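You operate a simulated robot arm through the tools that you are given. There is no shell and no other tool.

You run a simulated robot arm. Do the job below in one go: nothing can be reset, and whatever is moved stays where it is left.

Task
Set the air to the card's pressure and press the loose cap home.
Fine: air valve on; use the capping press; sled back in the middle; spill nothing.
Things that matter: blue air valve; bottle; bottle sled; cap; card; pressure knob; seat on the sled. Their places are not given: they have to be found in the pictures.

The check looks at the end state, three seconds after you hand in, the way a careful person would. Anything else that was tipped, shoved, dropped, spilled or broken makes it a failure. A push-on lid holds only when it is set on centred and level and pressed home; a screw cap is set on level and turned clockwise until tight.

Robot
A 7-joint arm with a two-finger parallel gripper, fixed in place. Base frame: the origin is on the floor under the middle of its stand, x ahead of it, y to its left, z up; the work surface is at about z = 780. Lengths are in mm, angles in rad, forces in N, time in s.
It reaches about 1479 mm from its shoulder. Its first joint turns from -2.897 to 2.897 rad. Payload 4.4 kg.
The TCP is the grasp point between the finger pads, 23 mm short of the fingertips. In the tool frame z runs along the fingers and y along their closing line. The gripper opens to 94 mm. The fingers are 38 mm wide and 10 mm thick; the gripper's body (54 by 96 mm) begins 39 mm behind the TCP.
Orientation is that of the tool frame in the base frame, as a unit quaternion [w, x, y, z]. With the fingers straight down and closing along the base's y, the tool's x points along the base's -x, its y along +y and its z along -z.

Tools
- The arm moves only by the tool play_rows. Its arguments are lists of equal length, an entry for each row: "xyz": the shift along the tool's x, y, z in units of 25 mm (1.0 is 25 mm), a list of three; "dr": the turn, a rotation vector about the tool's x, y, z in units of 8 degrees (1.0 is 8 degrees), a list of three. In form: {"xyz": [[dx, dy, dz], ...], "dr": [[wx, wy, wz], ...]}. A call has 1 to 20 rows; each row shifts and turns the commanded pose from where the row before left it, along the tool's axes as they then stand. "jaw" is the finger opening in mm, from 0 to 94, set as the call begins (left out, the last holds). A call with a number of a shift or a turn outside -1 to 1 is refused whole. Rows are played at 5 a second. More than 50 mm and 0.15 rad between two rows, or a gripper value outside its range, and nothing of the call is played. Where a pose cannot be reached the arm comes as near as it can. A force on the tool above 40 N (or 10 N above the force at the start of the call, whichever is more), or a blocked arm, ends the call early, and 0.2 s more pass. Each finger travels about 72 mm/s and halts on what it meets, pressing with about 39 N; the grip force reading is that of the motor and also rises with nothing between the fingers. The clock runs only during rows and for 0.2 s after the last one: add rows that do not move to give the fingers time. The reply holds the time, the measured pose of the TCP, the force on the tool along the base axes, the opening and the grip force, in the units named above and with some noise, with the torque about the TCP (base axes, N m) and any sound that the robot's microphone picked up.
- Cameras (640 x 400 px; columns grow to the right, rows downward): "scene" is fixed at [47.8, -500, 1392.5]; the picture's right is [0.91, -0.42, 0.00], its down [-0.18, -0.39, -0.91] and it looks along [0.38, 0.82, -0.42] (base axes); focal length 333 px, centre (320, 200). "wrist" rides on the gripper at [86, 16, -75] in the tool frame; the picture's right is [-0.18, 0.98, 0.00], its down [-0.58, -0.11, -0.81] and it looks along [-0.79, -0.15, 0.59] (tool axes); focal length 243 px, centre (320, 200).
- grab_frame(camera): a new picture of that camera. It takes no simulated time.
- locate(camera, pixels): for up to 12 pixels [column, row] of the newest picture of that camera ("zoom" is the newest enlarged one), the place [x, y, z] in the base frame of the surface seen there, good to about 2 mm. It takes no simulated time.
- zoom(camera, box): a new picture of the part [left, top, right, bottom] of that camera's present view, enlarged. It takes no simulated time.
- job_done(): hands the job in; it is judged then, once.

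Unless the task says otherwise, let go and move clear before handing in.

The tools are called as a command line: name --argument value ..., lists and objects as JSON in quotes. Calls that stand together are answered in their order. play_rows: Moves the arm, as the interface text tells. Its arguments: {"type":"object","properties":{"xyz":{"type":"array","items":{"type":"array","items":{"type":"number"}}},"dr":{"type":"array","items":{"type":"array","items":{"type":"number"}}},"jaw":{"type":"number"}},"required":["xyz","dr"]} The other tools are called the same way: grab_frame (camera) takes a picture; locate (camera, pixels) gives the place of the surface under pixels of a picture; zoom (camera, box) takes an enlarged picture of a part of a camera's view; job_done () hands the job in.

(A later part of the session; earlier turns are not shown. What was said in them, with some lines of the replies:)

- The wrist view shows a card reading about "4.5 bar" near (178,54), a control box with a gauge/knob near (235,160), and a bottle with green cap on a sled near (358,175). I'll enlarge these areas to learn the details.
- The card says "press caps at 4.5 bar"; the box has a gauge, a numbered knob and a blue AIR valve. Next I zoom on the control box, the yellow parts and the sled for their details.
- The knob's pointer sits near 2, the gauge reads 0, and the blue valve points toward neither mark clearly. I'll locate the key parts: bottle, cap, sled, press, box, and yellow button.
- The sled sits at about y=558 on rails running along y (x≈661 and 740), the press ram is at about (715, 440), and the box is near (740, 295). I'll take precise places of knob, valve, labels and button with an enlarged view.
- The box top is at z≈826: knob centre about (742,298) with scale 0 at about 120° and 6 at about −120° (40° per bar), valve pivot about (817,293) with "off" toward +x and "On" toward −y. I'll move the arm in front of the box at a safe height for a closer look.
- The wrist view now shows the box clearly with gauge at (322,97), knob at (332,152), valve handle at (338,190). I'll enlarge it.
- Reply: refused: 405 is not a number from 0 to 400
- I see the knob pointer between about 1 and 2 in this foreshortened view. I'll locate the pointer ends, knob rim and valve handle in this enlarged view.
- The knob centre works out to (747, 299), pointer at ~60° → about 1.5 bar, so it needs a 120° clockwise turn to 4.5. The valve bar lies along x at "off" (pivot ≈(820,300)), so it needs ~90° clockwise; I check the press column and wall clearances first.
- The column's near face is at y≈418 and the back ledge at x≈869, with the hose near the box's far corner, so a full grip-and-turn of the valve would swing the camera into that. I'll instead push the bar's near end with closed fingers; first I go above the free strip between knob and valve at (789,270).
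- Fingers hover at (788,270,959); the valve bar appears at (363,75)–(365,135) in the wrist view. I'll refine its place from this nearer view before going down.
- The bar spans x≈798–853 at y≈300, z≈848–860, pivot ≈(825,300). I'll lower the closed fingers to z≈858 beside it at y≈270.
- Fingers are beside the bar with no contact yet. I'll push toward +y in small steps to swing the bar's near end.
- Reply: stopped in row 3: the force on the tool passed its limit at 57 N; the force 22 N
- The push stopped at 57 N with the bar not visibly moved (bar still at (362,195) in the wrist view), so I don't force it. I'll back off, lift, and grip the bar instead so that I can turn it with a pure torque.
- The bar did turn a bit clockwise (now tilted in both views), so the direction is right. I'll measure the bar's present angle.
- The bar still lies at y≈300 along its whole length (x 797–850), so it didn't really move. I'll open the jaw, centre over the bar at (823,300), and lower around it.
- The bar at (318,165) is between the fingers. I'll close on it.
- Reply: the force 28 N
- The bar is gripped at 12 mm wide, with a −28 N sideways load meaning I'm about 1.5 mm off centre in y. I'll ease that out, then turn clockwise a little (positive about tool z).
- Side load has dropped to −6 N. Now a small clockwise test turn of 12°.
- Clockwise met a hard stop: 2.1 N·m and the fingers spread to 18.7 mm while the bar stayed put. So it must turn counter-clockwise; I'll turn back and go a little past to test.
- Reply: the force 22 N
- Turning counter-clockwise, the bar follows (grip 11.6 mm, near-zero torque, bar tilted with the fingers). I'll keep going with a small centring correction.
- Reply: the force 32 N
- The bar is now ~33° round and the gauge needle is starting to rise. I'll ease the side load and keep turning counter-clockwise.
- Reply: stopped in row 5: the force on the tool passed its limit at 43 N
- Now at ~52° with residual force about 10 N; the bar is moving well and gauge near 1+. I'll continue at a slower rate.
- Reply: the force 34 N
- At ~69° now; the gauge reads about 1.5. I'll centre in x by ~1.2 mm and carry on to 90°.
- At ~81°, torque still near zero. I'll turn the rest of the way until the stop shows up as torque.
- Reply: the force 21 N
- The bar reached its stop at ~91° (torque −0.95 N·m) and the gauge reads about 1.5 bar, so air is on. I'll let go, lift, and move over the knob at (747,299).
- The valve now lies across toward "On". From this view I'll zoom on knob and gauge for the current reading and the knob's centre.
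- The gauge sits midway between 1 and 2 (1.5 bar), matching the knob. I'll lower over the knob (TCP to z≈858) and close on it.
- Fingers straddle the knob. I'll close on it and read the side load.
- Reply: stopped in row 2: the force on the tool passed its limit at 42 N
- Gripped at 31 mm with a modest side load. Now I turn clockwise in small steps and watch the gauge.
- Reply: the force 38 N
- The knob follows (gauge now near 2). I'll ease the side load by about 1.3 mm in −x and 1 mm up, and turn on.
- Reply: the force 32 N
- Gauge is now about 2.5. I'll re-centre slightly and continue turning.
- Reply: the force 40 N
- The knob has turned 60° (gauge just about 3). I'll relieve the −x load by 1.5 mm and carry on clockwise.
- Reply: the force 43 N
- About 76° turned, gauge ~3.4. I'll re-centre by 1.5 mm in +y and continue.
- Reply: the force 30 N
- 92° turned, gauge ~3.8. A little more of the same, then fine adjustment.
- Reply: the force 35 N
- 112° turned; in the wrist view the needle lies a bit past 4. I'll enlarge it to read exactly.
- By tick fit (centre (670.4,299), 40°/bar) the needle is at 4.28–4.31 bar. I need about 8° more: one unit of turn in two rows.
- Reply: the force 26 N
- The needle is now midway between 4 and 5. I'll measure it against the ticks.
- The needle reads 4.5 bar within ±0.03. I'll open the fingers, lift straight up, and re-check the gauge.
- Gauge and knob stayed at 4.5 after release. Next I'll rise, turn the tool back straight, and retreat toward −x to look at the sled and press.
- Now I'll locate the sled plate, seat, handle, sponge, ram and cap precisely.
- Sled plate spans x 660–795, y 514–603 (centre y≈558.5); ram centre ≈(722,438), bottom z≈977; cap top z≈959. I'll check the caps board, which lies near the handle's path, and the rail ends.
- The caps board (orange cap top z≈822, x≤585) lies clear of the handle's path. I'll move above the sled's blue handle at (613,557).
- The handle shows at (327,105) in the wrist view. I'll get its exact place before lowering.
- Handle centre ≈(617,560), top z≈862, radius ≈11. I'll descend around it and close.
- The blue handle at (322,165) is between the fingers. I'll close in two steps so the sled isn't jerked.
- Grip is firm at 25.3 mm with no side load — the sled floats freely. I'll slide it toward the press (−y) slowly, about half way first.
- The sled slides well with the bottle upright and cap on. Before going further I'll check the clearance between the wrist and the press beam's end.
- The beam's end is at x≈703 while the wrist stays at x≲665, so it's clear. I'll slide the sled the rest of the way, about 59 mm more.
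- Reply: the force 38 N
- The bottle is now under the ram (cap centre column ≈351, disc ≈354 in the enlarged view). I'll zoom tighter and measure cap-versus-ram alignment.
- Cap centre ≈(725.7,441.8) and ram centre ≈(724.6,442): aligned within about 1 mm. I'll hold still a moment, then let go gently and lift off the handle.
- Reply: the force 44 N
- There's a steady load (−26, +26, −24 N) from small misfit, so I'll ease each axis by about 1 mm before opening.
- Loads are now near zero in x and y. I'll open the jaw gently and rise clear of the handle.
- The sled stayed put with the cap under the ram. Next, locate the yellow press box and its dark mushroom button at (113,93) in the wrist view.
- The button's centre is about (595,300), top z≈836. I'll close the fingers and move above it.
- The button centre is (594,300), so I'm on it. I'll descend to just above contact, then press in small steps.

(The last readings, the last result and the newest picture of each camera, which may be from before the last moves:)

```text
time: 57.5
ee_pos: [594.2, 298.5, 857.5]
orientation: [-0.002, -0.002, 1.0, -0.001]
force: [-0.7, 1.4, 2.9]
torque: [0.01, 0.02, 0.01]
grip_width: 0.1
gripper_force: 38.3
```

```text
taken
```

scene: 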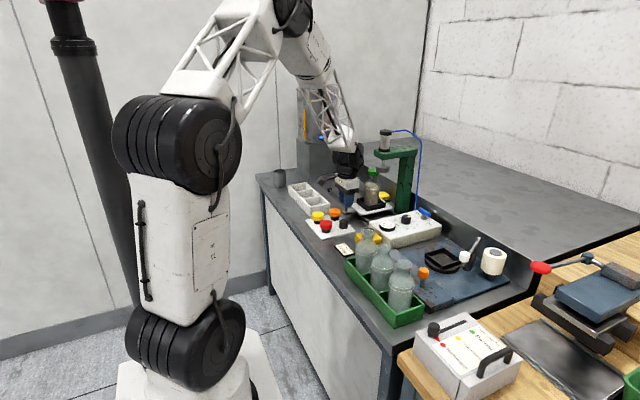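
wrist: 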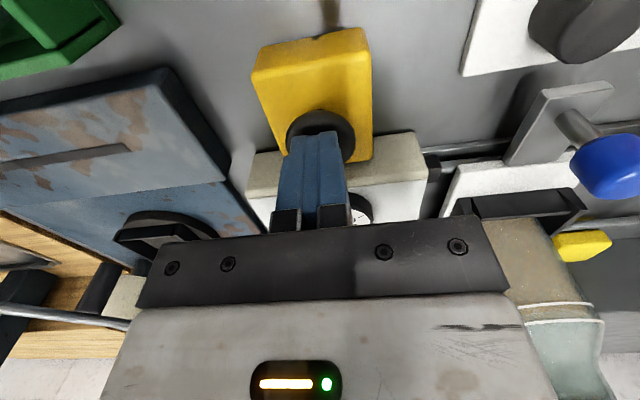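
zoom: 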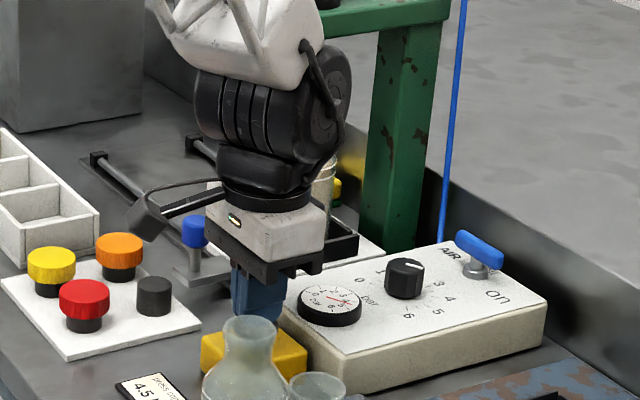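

Light contact (2.9 N at z 857.5). I'll press a few more millimetres and hold, listening for the press.

play_rows --xyz '[[0, 0, 0.06], [0, 0, 0.06], [0, 0, 0.06], [0, 0, 0.04], [0, 0, 0], [0, 0, 0], [0, 0, 0], [0, 0, 0], [0, 0, 0], [0, 0, 0]]' --dr '[[0, 0, 0], [0, 0, 0], [0, 0, 0], [0, 0, 0], [0, 0, 0], [0, 0, 0], [0, 0, 0], [0, 0, 0], [0, 0, 0], [0, 0, 0]]'

grab_frame --camera "wrist"

zoom --camera "scene" --box '[355, 120, 435, 240]'

```text
time: 59.7
ee_pos: [594.3, 299.6, 850.9]
orientation: [-0.002, -0.001, 1.0, -0.001]
force: [1.3, 0.8, 5.1]
torque: [0.03, -0.04, -0.01]
grip_width: 0.0
gripper_force: 39.6
heard: click
```

```text
taken
```

wrist: 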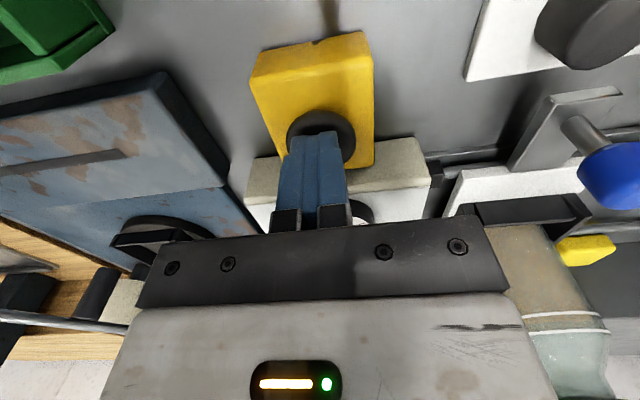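

```text
3.33 times, centred on (395, 180) of scene
```

zoom: 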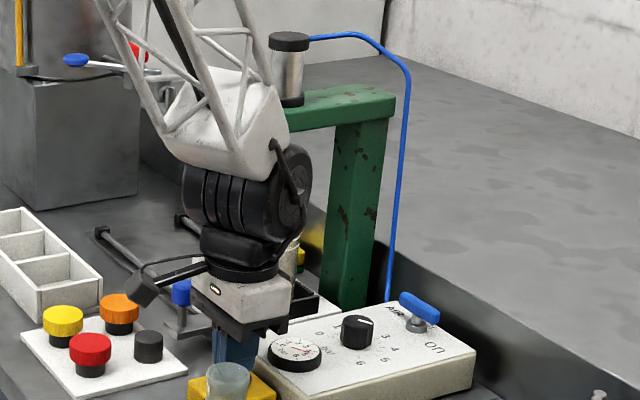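

A click was heard with the button down (5 N at z≈851). I'll hold two more seconds and listen for more.

play_rows --xyz '[[0, 0, 0.04], [0, 0, 0.02], [0, 0, 0], [0, 0, 0], [0, 0, 0], [0, 0, 0], [0, 0, 0], [0, 0, 0], [0, 0, 0], [0, 0, 0]]' --dr '[[0, 0, 0], [0, 0, 0], [0, 0, 0], [0, 0, 0], [0, 0, 0], [0, 0, 0], [0, 0, 0], [0, 0, 0], [0, 0, 0], [0, 0, 0]]'

zoom --camera "wrist" --box '[440, 180, 640, 400]'

```text
time: 61.9
ee_pos: [594.8, 299.8, 849.3]
orientation: [-0.001, -0.001, 1.0, -0.001]
force: [1.9, -11.0, 36.4]
torque: [-0.23, -0.05, 0.06]
grip_width: 0.0
gripper_force: 39.1
```

```text
1.82 times, centred on (540, 290) of wrist
```

zoom: 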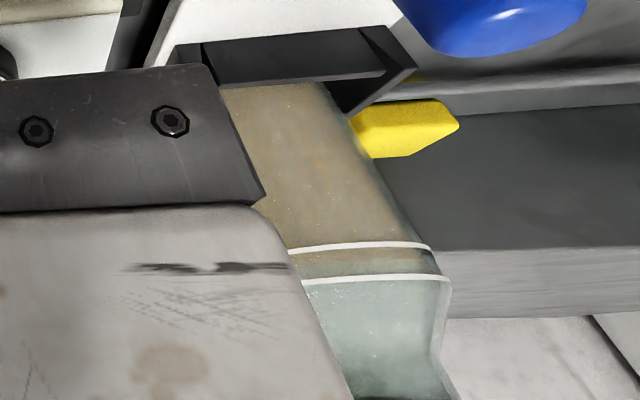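

The button is bottomed (36 N). I'll release it, back off and look at the cap and ram.

play_rows --xyz '[[0, 0, -0.4], [0, 0, -0.8], [0, 0, -0.9], [0, 0, -0.9], [0.4, 0.5, -0.5], [0.6, 0.8, -0.3], [0.6, 0.8, 0], [0.6, 0.8, 0], [0, 0, 0]]' --dr '[[0, 0, 0], [0, 0, 0], [0, 0, 0], [0, 0, 0], [0, 0, 0], [0, 0, 0], [0, 0, 0], [0, 0, 0], [0, 0, 0]]'

zoom --camera "scene" --box '[360, 155, 410, 190]'

grab_frame --camera "wrist"

zoom --camera "scene" --box '[325, 140, 445, 250]'

```text
time: 63.9
ee_pos: [540.5, 372.9, 945.7]
orientation: [-0.002, -0.001, 1.0, 0.0]
force: [-0.6, -0.4, -0.2]
torque: [-0.01, -0.02, 0.03]
grip_width: 0.0
gripper_force: 39.2
```

```text
11.43 times, centred on (385, 172) of scene
```

zoom: 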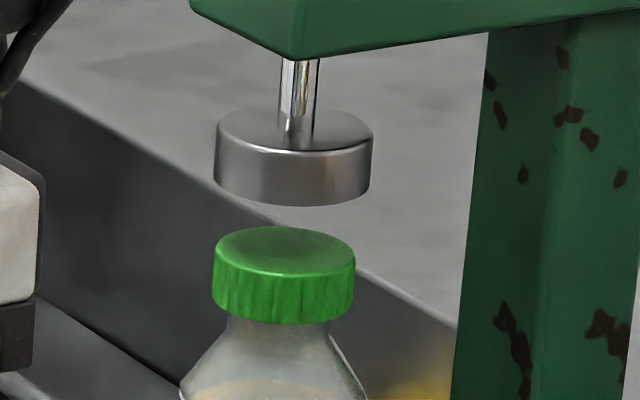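

```text
taken
```

wrist: 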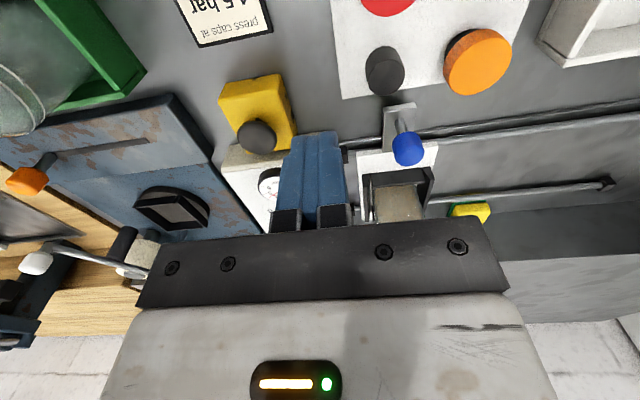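

```text
3.64 times, centred on (385, 195) of scene
```

zoom: 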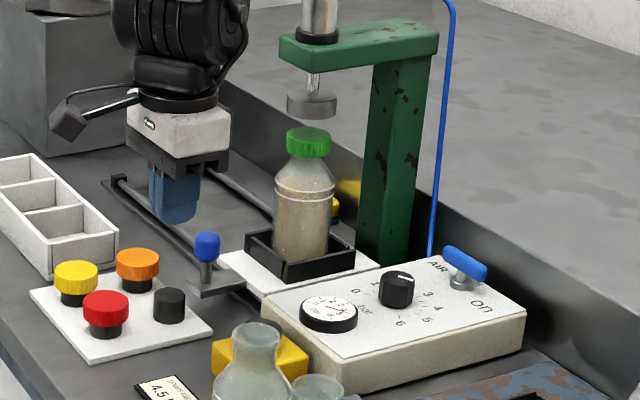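

The cap moved down by about 20 enlarged pixels (~6–7 mm) and looks level, and the ram has retracted. I'll check its height and levelness.

zoom --camera "scene" --box '[370, 165, 400, 190]'

zoom --camera "scene" --box '[360, 155, 410, 190]'

locate --camera "zoom" --pixels '[[285, 236], [230, 250], [340, 250], [285, 265], [285, 310], [283, 325], [283, 335], [285, 250], [250, 240], [320, 240]]'

```text
16.00 times, centred on (385, 178) of scene
```

zoom: 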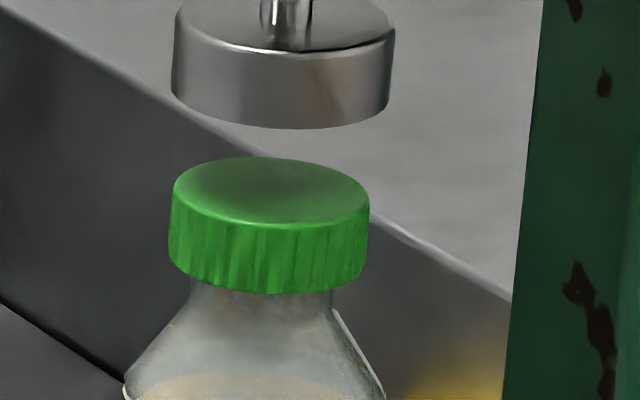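

```text
11.43 times, centred on (385, 172) of scene
```

zoom: 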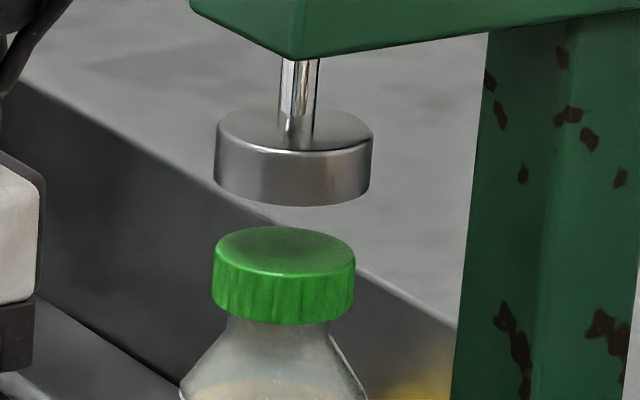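

```text
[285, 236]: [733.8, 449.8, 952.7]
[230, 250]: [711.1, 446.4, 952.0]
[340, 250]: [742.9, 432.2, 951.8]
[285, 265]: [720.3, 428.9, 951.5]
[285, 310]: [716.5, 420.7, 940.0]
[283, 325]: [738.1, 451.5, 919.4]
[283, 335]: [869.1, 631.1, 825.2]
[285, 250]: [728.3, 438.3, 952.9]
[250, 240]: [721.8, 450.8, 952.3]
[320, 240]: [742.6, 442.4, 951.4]
```

The cap top is at z≈952 all round (was ≈958.5), level and seated on the neck. Now I'll bring the sled back: first above the blue handle at (617.5,440.5).

play_rows --xyz '[[-0.77, 0.676, 0.3], [-0.77, 0.676, 0.3], [-0.77, 0.676, 0.3], [-0.77, 0.676, 0.3], [0, 0, 0]]' --dr '[[0, 0, 0], [0, 0, 0], [0, 0, 0], [0, 0, 0], [0, 0, 0]]' --jaw 50

grab_frame --camera "wrist"

```text
time: 65.1
ee_pos: [618.1, 440.5, 913.8]
orientation: [-0.002, 0.0, 1.0, -0.001]
force: [0.6, -0.3, -0.2]
torque: [0.01, 0.0, -0.01]
grip_width: 50.1
gripper_force: 0.1
```

```text
taken
```

wrist: 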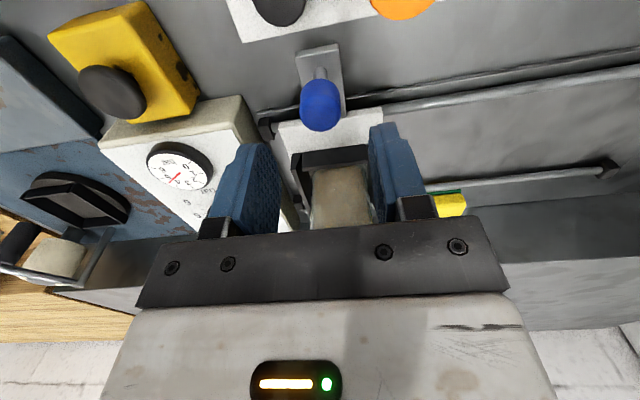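

The handle at (320,105) is in the same place between the fingers as before. I'll lower to z≈859.5 and close in two steps.

play_rows --xyz '[[0, 0, 0.55], [0, 0, 0.55], [0, 0, 0.55], [0, 0, 0.52], [0, 0, 0]]' --dr '[[0, 0, 0], [0, 0, 0], [0, 0, 0], [0, 0, 0], [0, 0, 0]]'

play_rows --xyz '[[0, 0, 0], [0, 0, 0]]' --dr '[[0, 0, 0], [0, 0, 0]]' --jaw 28

play_rows --xyz '[[0, 0, 0], [0, 0, 0]]' --dr '[[0, 0, 0], [0, 0, 0]]' --jaw 0

```text
time: 66.3
ee_pos: [617.4, 439.4, 859.3]
orientation: [-0.002, -0.001, 1.0, -0.002]
force: [0.3, -0.1, 0.0]
torque: [0.0, 0.01, 0.01]
grip_width: 50.1
gripper_force: 0.0
```

```text
time: 66.9
ee_pos: [616.6, 439.1, 858.0]
orientation: [-0.002, 0.0, 1.0, -0.001]
force: [0.7, 0.1, 0.0]
torque: [-0.01, 0.0, 0.0]
grip_width: 28.0
gripper_force: 0.1
```

```text
time: 67.5
ee_pos: [616.4, 438.9, 859.7]
orientation: [-0.001, -0.001, 1.0, -0.001]
force: [0.8, 16.8, -5.7]
torque: [0.32, -0.07, 0.02]
grip_width: 25.4
gripper_force: 45.3
```

Gripped. Now I'll slide the sled back toward +y, slowly, in two halves.

play_rows --xyz '[[0, 0.05, 0], [0, 0.1, 0], [0, 0.15, 0], [0, 0.2, 0], [0, 0.2, 0], [0, 0.2, 0], [0, 0.2, 0], [0, 0.2, 0], [0, 0.2, 0], [0, 0.2, 0], [0, 0.2, 0], [0, 0.2, 0], [0, 0.15, 0], [0, 0.1, 0], [0, 0.05, 0], [0, 0, 0]]' --dr '[[0, 0, 0], [0, 0, 0], [0, 0, 0], [0, 0, 0], [0, 0, 0], [0, 0, 0], [0, 0, 0], [0, 0, 0], [0, 0, 0], [0, 0, 0], [0, 0, 0], [0, 0, 0], [0, 0, 0], [0, 0, 0], [0, 0, 0], [0, 0, 0]]'

zoom --camera "scene" --box '[315, 140, 425, 230]'

```text
time: 70.9
ee_pos: [616.6, 499.8, 859.4]
orientation: [-0.002, -0.001, 1.0, -0.001]
force: [5.7, 0.1, -2.5]
torque: [0.02, -0.14, 0.01]
grip_width: 25.2
gripper_force: 45.2
```

```text
4.44 times, centred on (370, 185) of scene
```

zoom: 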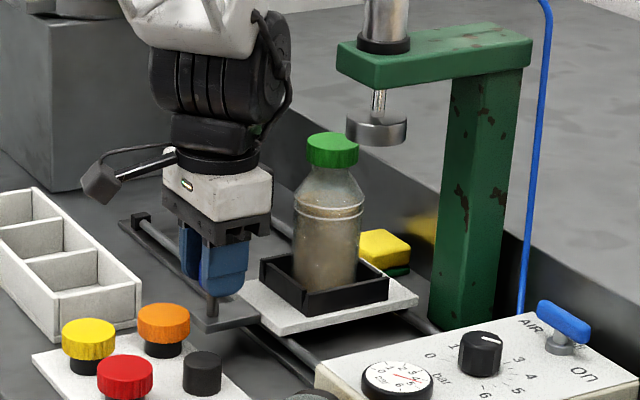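

Half way back with the bottle steady. Another 59–60 mm brings it to the middle (rail ends 381 and 739 → 560).

play_rows --xyz '[[0, 0.05, 0], [0, 0.1, 0], [0, 0.15, 0], [0, 0.2, 0], [0, 0.2, 0], [0, 0.2, 0], [0, 0.2, 0], [0, 0.2, 0], [0, 0.2, 0], [0, 0.2, 0], [0, 0.2, 0], [0, 0.2, 0], [0, 0.15, 0], [0, 0.1, 0], [0, 0.03, 0], [0, 0, 0], [0, 0, 0]]' --dr '[[0, 0, 0], [0, 0, 0], [0, 0, 0], [0, 0, 0], [0, 0, 0], [0, 0, 0], [0, 0, 0], [0, 0, 0], [0, 0, 0], [0, 0, 0], [0, 0, 0], [0, 0, 0], [0, 0, 0], [0, 0, 0], [0, 0, 0], [0, 0, 0], [0, 0, 0]]'

zoom --camera "scene" --box '[335, 150, 415, 215]'

locate --camera "zoom" --pixels '[[192, 352], [365, 318], [125, 298], [232, 98], [262, 112], [256, 100], [190, 325], [235, 330], [280, 320], [150, 335]]'

```text
time: 74.5
ee_pos: [615.5, 559.2, 860.2]
orientation: [-0.002, 0.0, 1.0, -0.001]
force: [0.9, 1.9, 9.8]
torque: [0.0, 0.02, -0.03]
grip_width: 25.2
gripper_force: 44.6
```

```text
6.15 times, centred on (375, 182) of scene
```

zoom: 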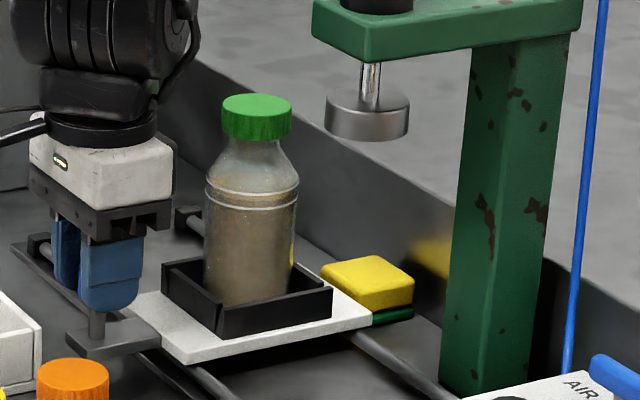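

```text
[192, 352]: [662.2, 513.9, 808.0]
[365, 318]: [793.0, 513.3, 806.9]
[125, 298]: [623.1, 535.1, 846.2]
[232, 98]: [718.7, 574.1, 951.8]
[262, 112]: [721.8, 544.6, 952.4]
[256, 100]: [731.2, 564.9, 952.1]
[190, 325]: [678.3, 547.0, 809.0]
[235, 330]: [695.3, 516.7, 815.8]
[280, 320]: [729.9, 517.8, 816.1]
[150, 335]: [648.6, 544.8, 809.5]
```

The sled is back in its original pixels (plate corner at (192,352) → y≈514, as at the start). I'll let go gently and rise clear.

play_rows --xyz '[[0, 0, 0], [0, 0, 0], [0, 0, 0], [0, 0, -0.5], [0, 0, -0.8], [0, 0, -0.8], [0, 0, -0.8], [0.6, 0, -0.8], [0.9, -0.2, -0.5], [0.9, -0.2, -0.3], [0.9, -0.2, 0], [0, 0, 0]]' --dr '[[0, 0, 0], [0, 0, 0], [0, 0, 0], [0, 0, 0], [0, 0, 0], [0, 0, 0], [0, 0, 0], [0, 0, 0], [0, 0, 0], [0, 0, 0], [0, 0, 0], [0, 0, 0]]' --jaw 50

grab_frame --camera "scene"

grab_frame --camera "wrist"

zoom --camera "scene" --box '[370, 200, 450, 250]'

zoom --camera "scene" --box '[300, 150, 400, 230]'

```text
time: 77.1
ee_pos: [533.1, 544.6, 974.6]
orientation: [-0.001, 0.0, 1.0, 0.0]
force: [0.3, -0.6, 0.3]
torque: [0.01, -0.02, -0.05]
grip_width: 49.8
gripper_force: 0.0
```

```text
taken
```

scene: 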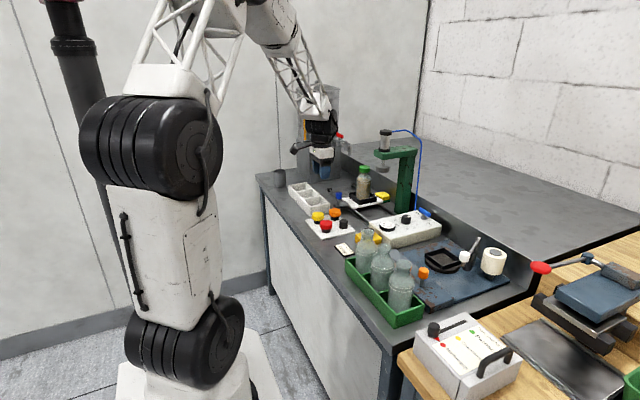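

```text
taken
```

wrist: 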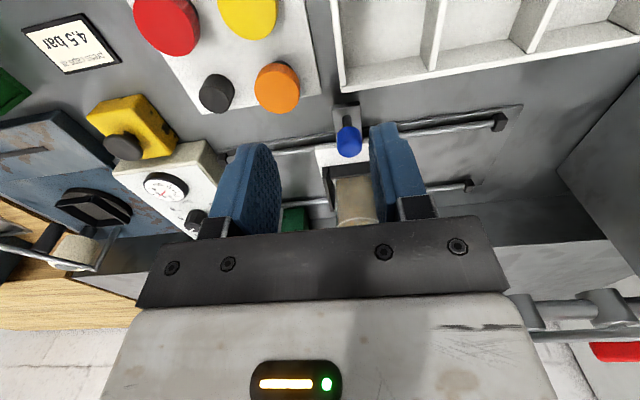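

```text
8.00 times, centred on (410, 225) of scene
```

zoom: 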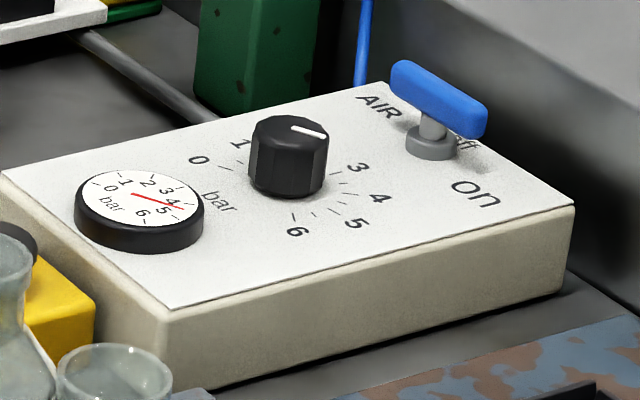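

```text
5.00 times, centred on (350, 190) of scene
```

zoom: 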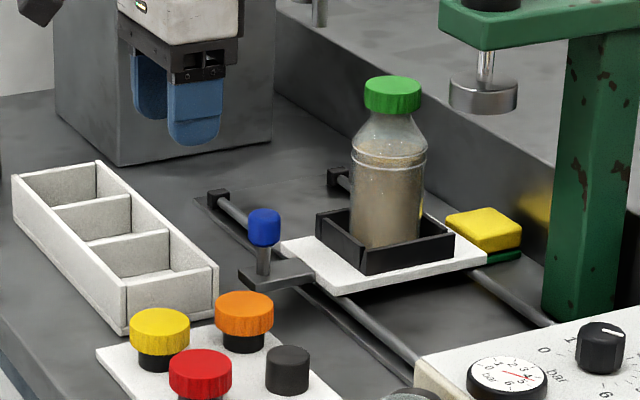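

The bottle stands in its seat with cap home, sled in the middle, valve across toward "On". I'll verify the gauge once more in an enlarged view.

zoom --camera "wrist" --box '[135, 160, 225, 230]'

zoom --camera "scene" --box '[376, 212, 402, 242]'

locate --camera "zoom" --pixels '[[372, 188], [288, 163], [387, 181], [358, 203], [365, 153], [307, 210], [320, 173], [345, 180]]'

```text
5.71 times, centred on (180, 195) of wrist
```

zoom: 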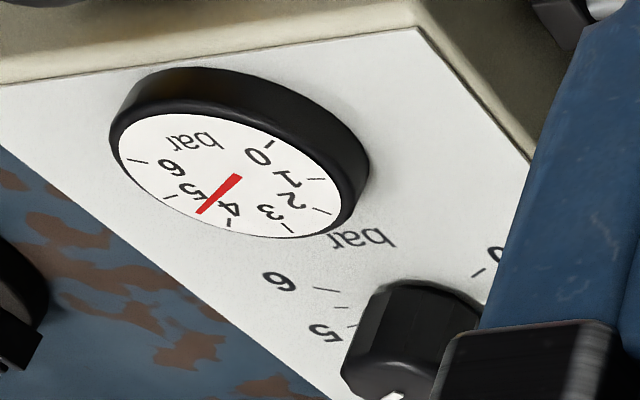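

```text
13.33 times, centred on (389, 227) of scene
```

zoom: 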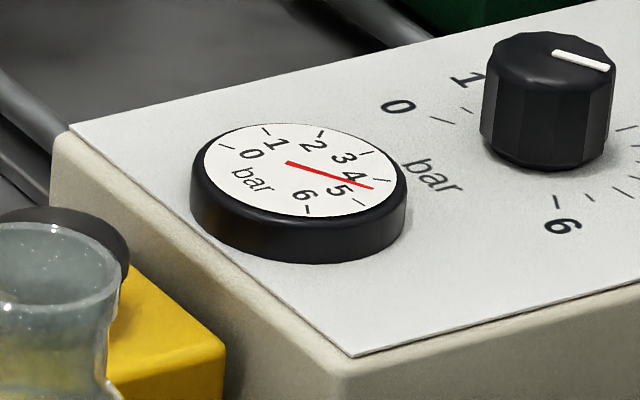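

```text
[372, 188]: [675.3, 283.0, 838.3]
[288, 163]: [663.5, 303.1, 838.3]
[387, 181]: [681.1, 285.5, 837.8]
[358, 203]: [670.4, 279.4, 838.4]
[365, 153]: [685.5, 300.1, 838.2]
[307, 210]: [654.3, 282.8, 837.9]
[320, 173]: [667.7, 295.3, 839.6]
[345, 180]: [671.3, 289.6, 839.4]
```

The gauge reads 4.5 bar (needle tip exactly midway between ticks 4 and 5). One last check: the valve bar's angle and the cap on the bottle.

zoom --camera "scene" --box '[405, 195, 445, 225]'

locate --camera "zoom" --pixels '[[250, 150], [275, 165], [300, 178], [330, 192], [355, 205], [380, 215]]'

zoom --camera "scene" --box '[345, 160, 385, 205]'

```text
13.33 times, centred on (425, 210) of scene
```

zoom: 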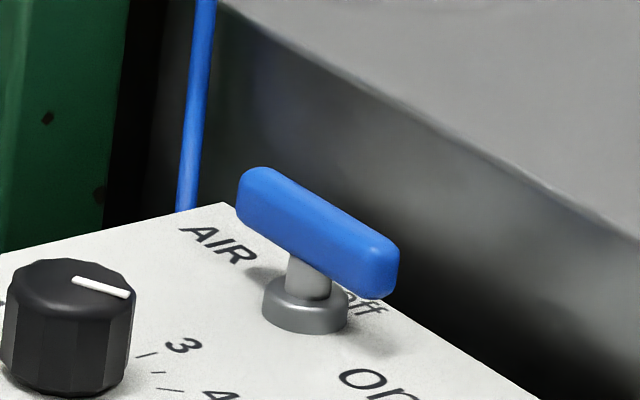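

```text
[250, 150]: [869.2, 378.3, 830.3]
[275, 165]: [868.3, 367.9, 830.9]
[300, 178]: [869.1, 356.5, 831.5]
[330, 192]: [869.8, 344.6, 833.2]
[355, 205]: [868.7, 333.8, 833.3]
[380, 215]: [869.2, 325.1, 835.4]
```

```text
8.89 times, centred on (365, 182) of scene
```

zoom: 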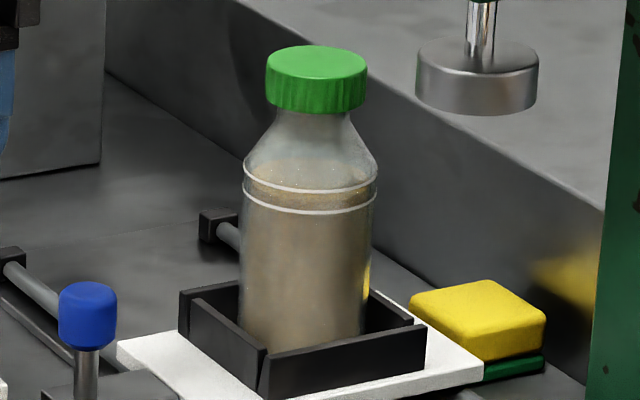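

The valve bar now lies along y, parallel to the box's side and pointing to "On". The cap is level and home, the gauge shows 4.5 bar, the sled is in the middle, and nothing else has been disturbed. The arm is clear, so I'm handing in.

job_done

```text
The job is handed in.
```

The loose cap is pressed home with the capping press at the card's 4.5 bar, and the job is handed in.

- **Air:** the blue valve is on. It turned counter-clockwise to its stop, which I only found after testing clockwise and meeting the opposite stop. The gauge read 4.5 bar after I let go of the knob and again at the end.
- **Cap:** the press brought the cap down about 6–7 mm. It sits level on the neck, with the same top height all round.
- **Sled:** it is back in the middle, within about 1 mm of where it started, with the bottle upright in its seat.
- **Surroundings:** I saw no spills, and nothing else looked tipped or shifted in the final pictures. The arm is clear of everything.
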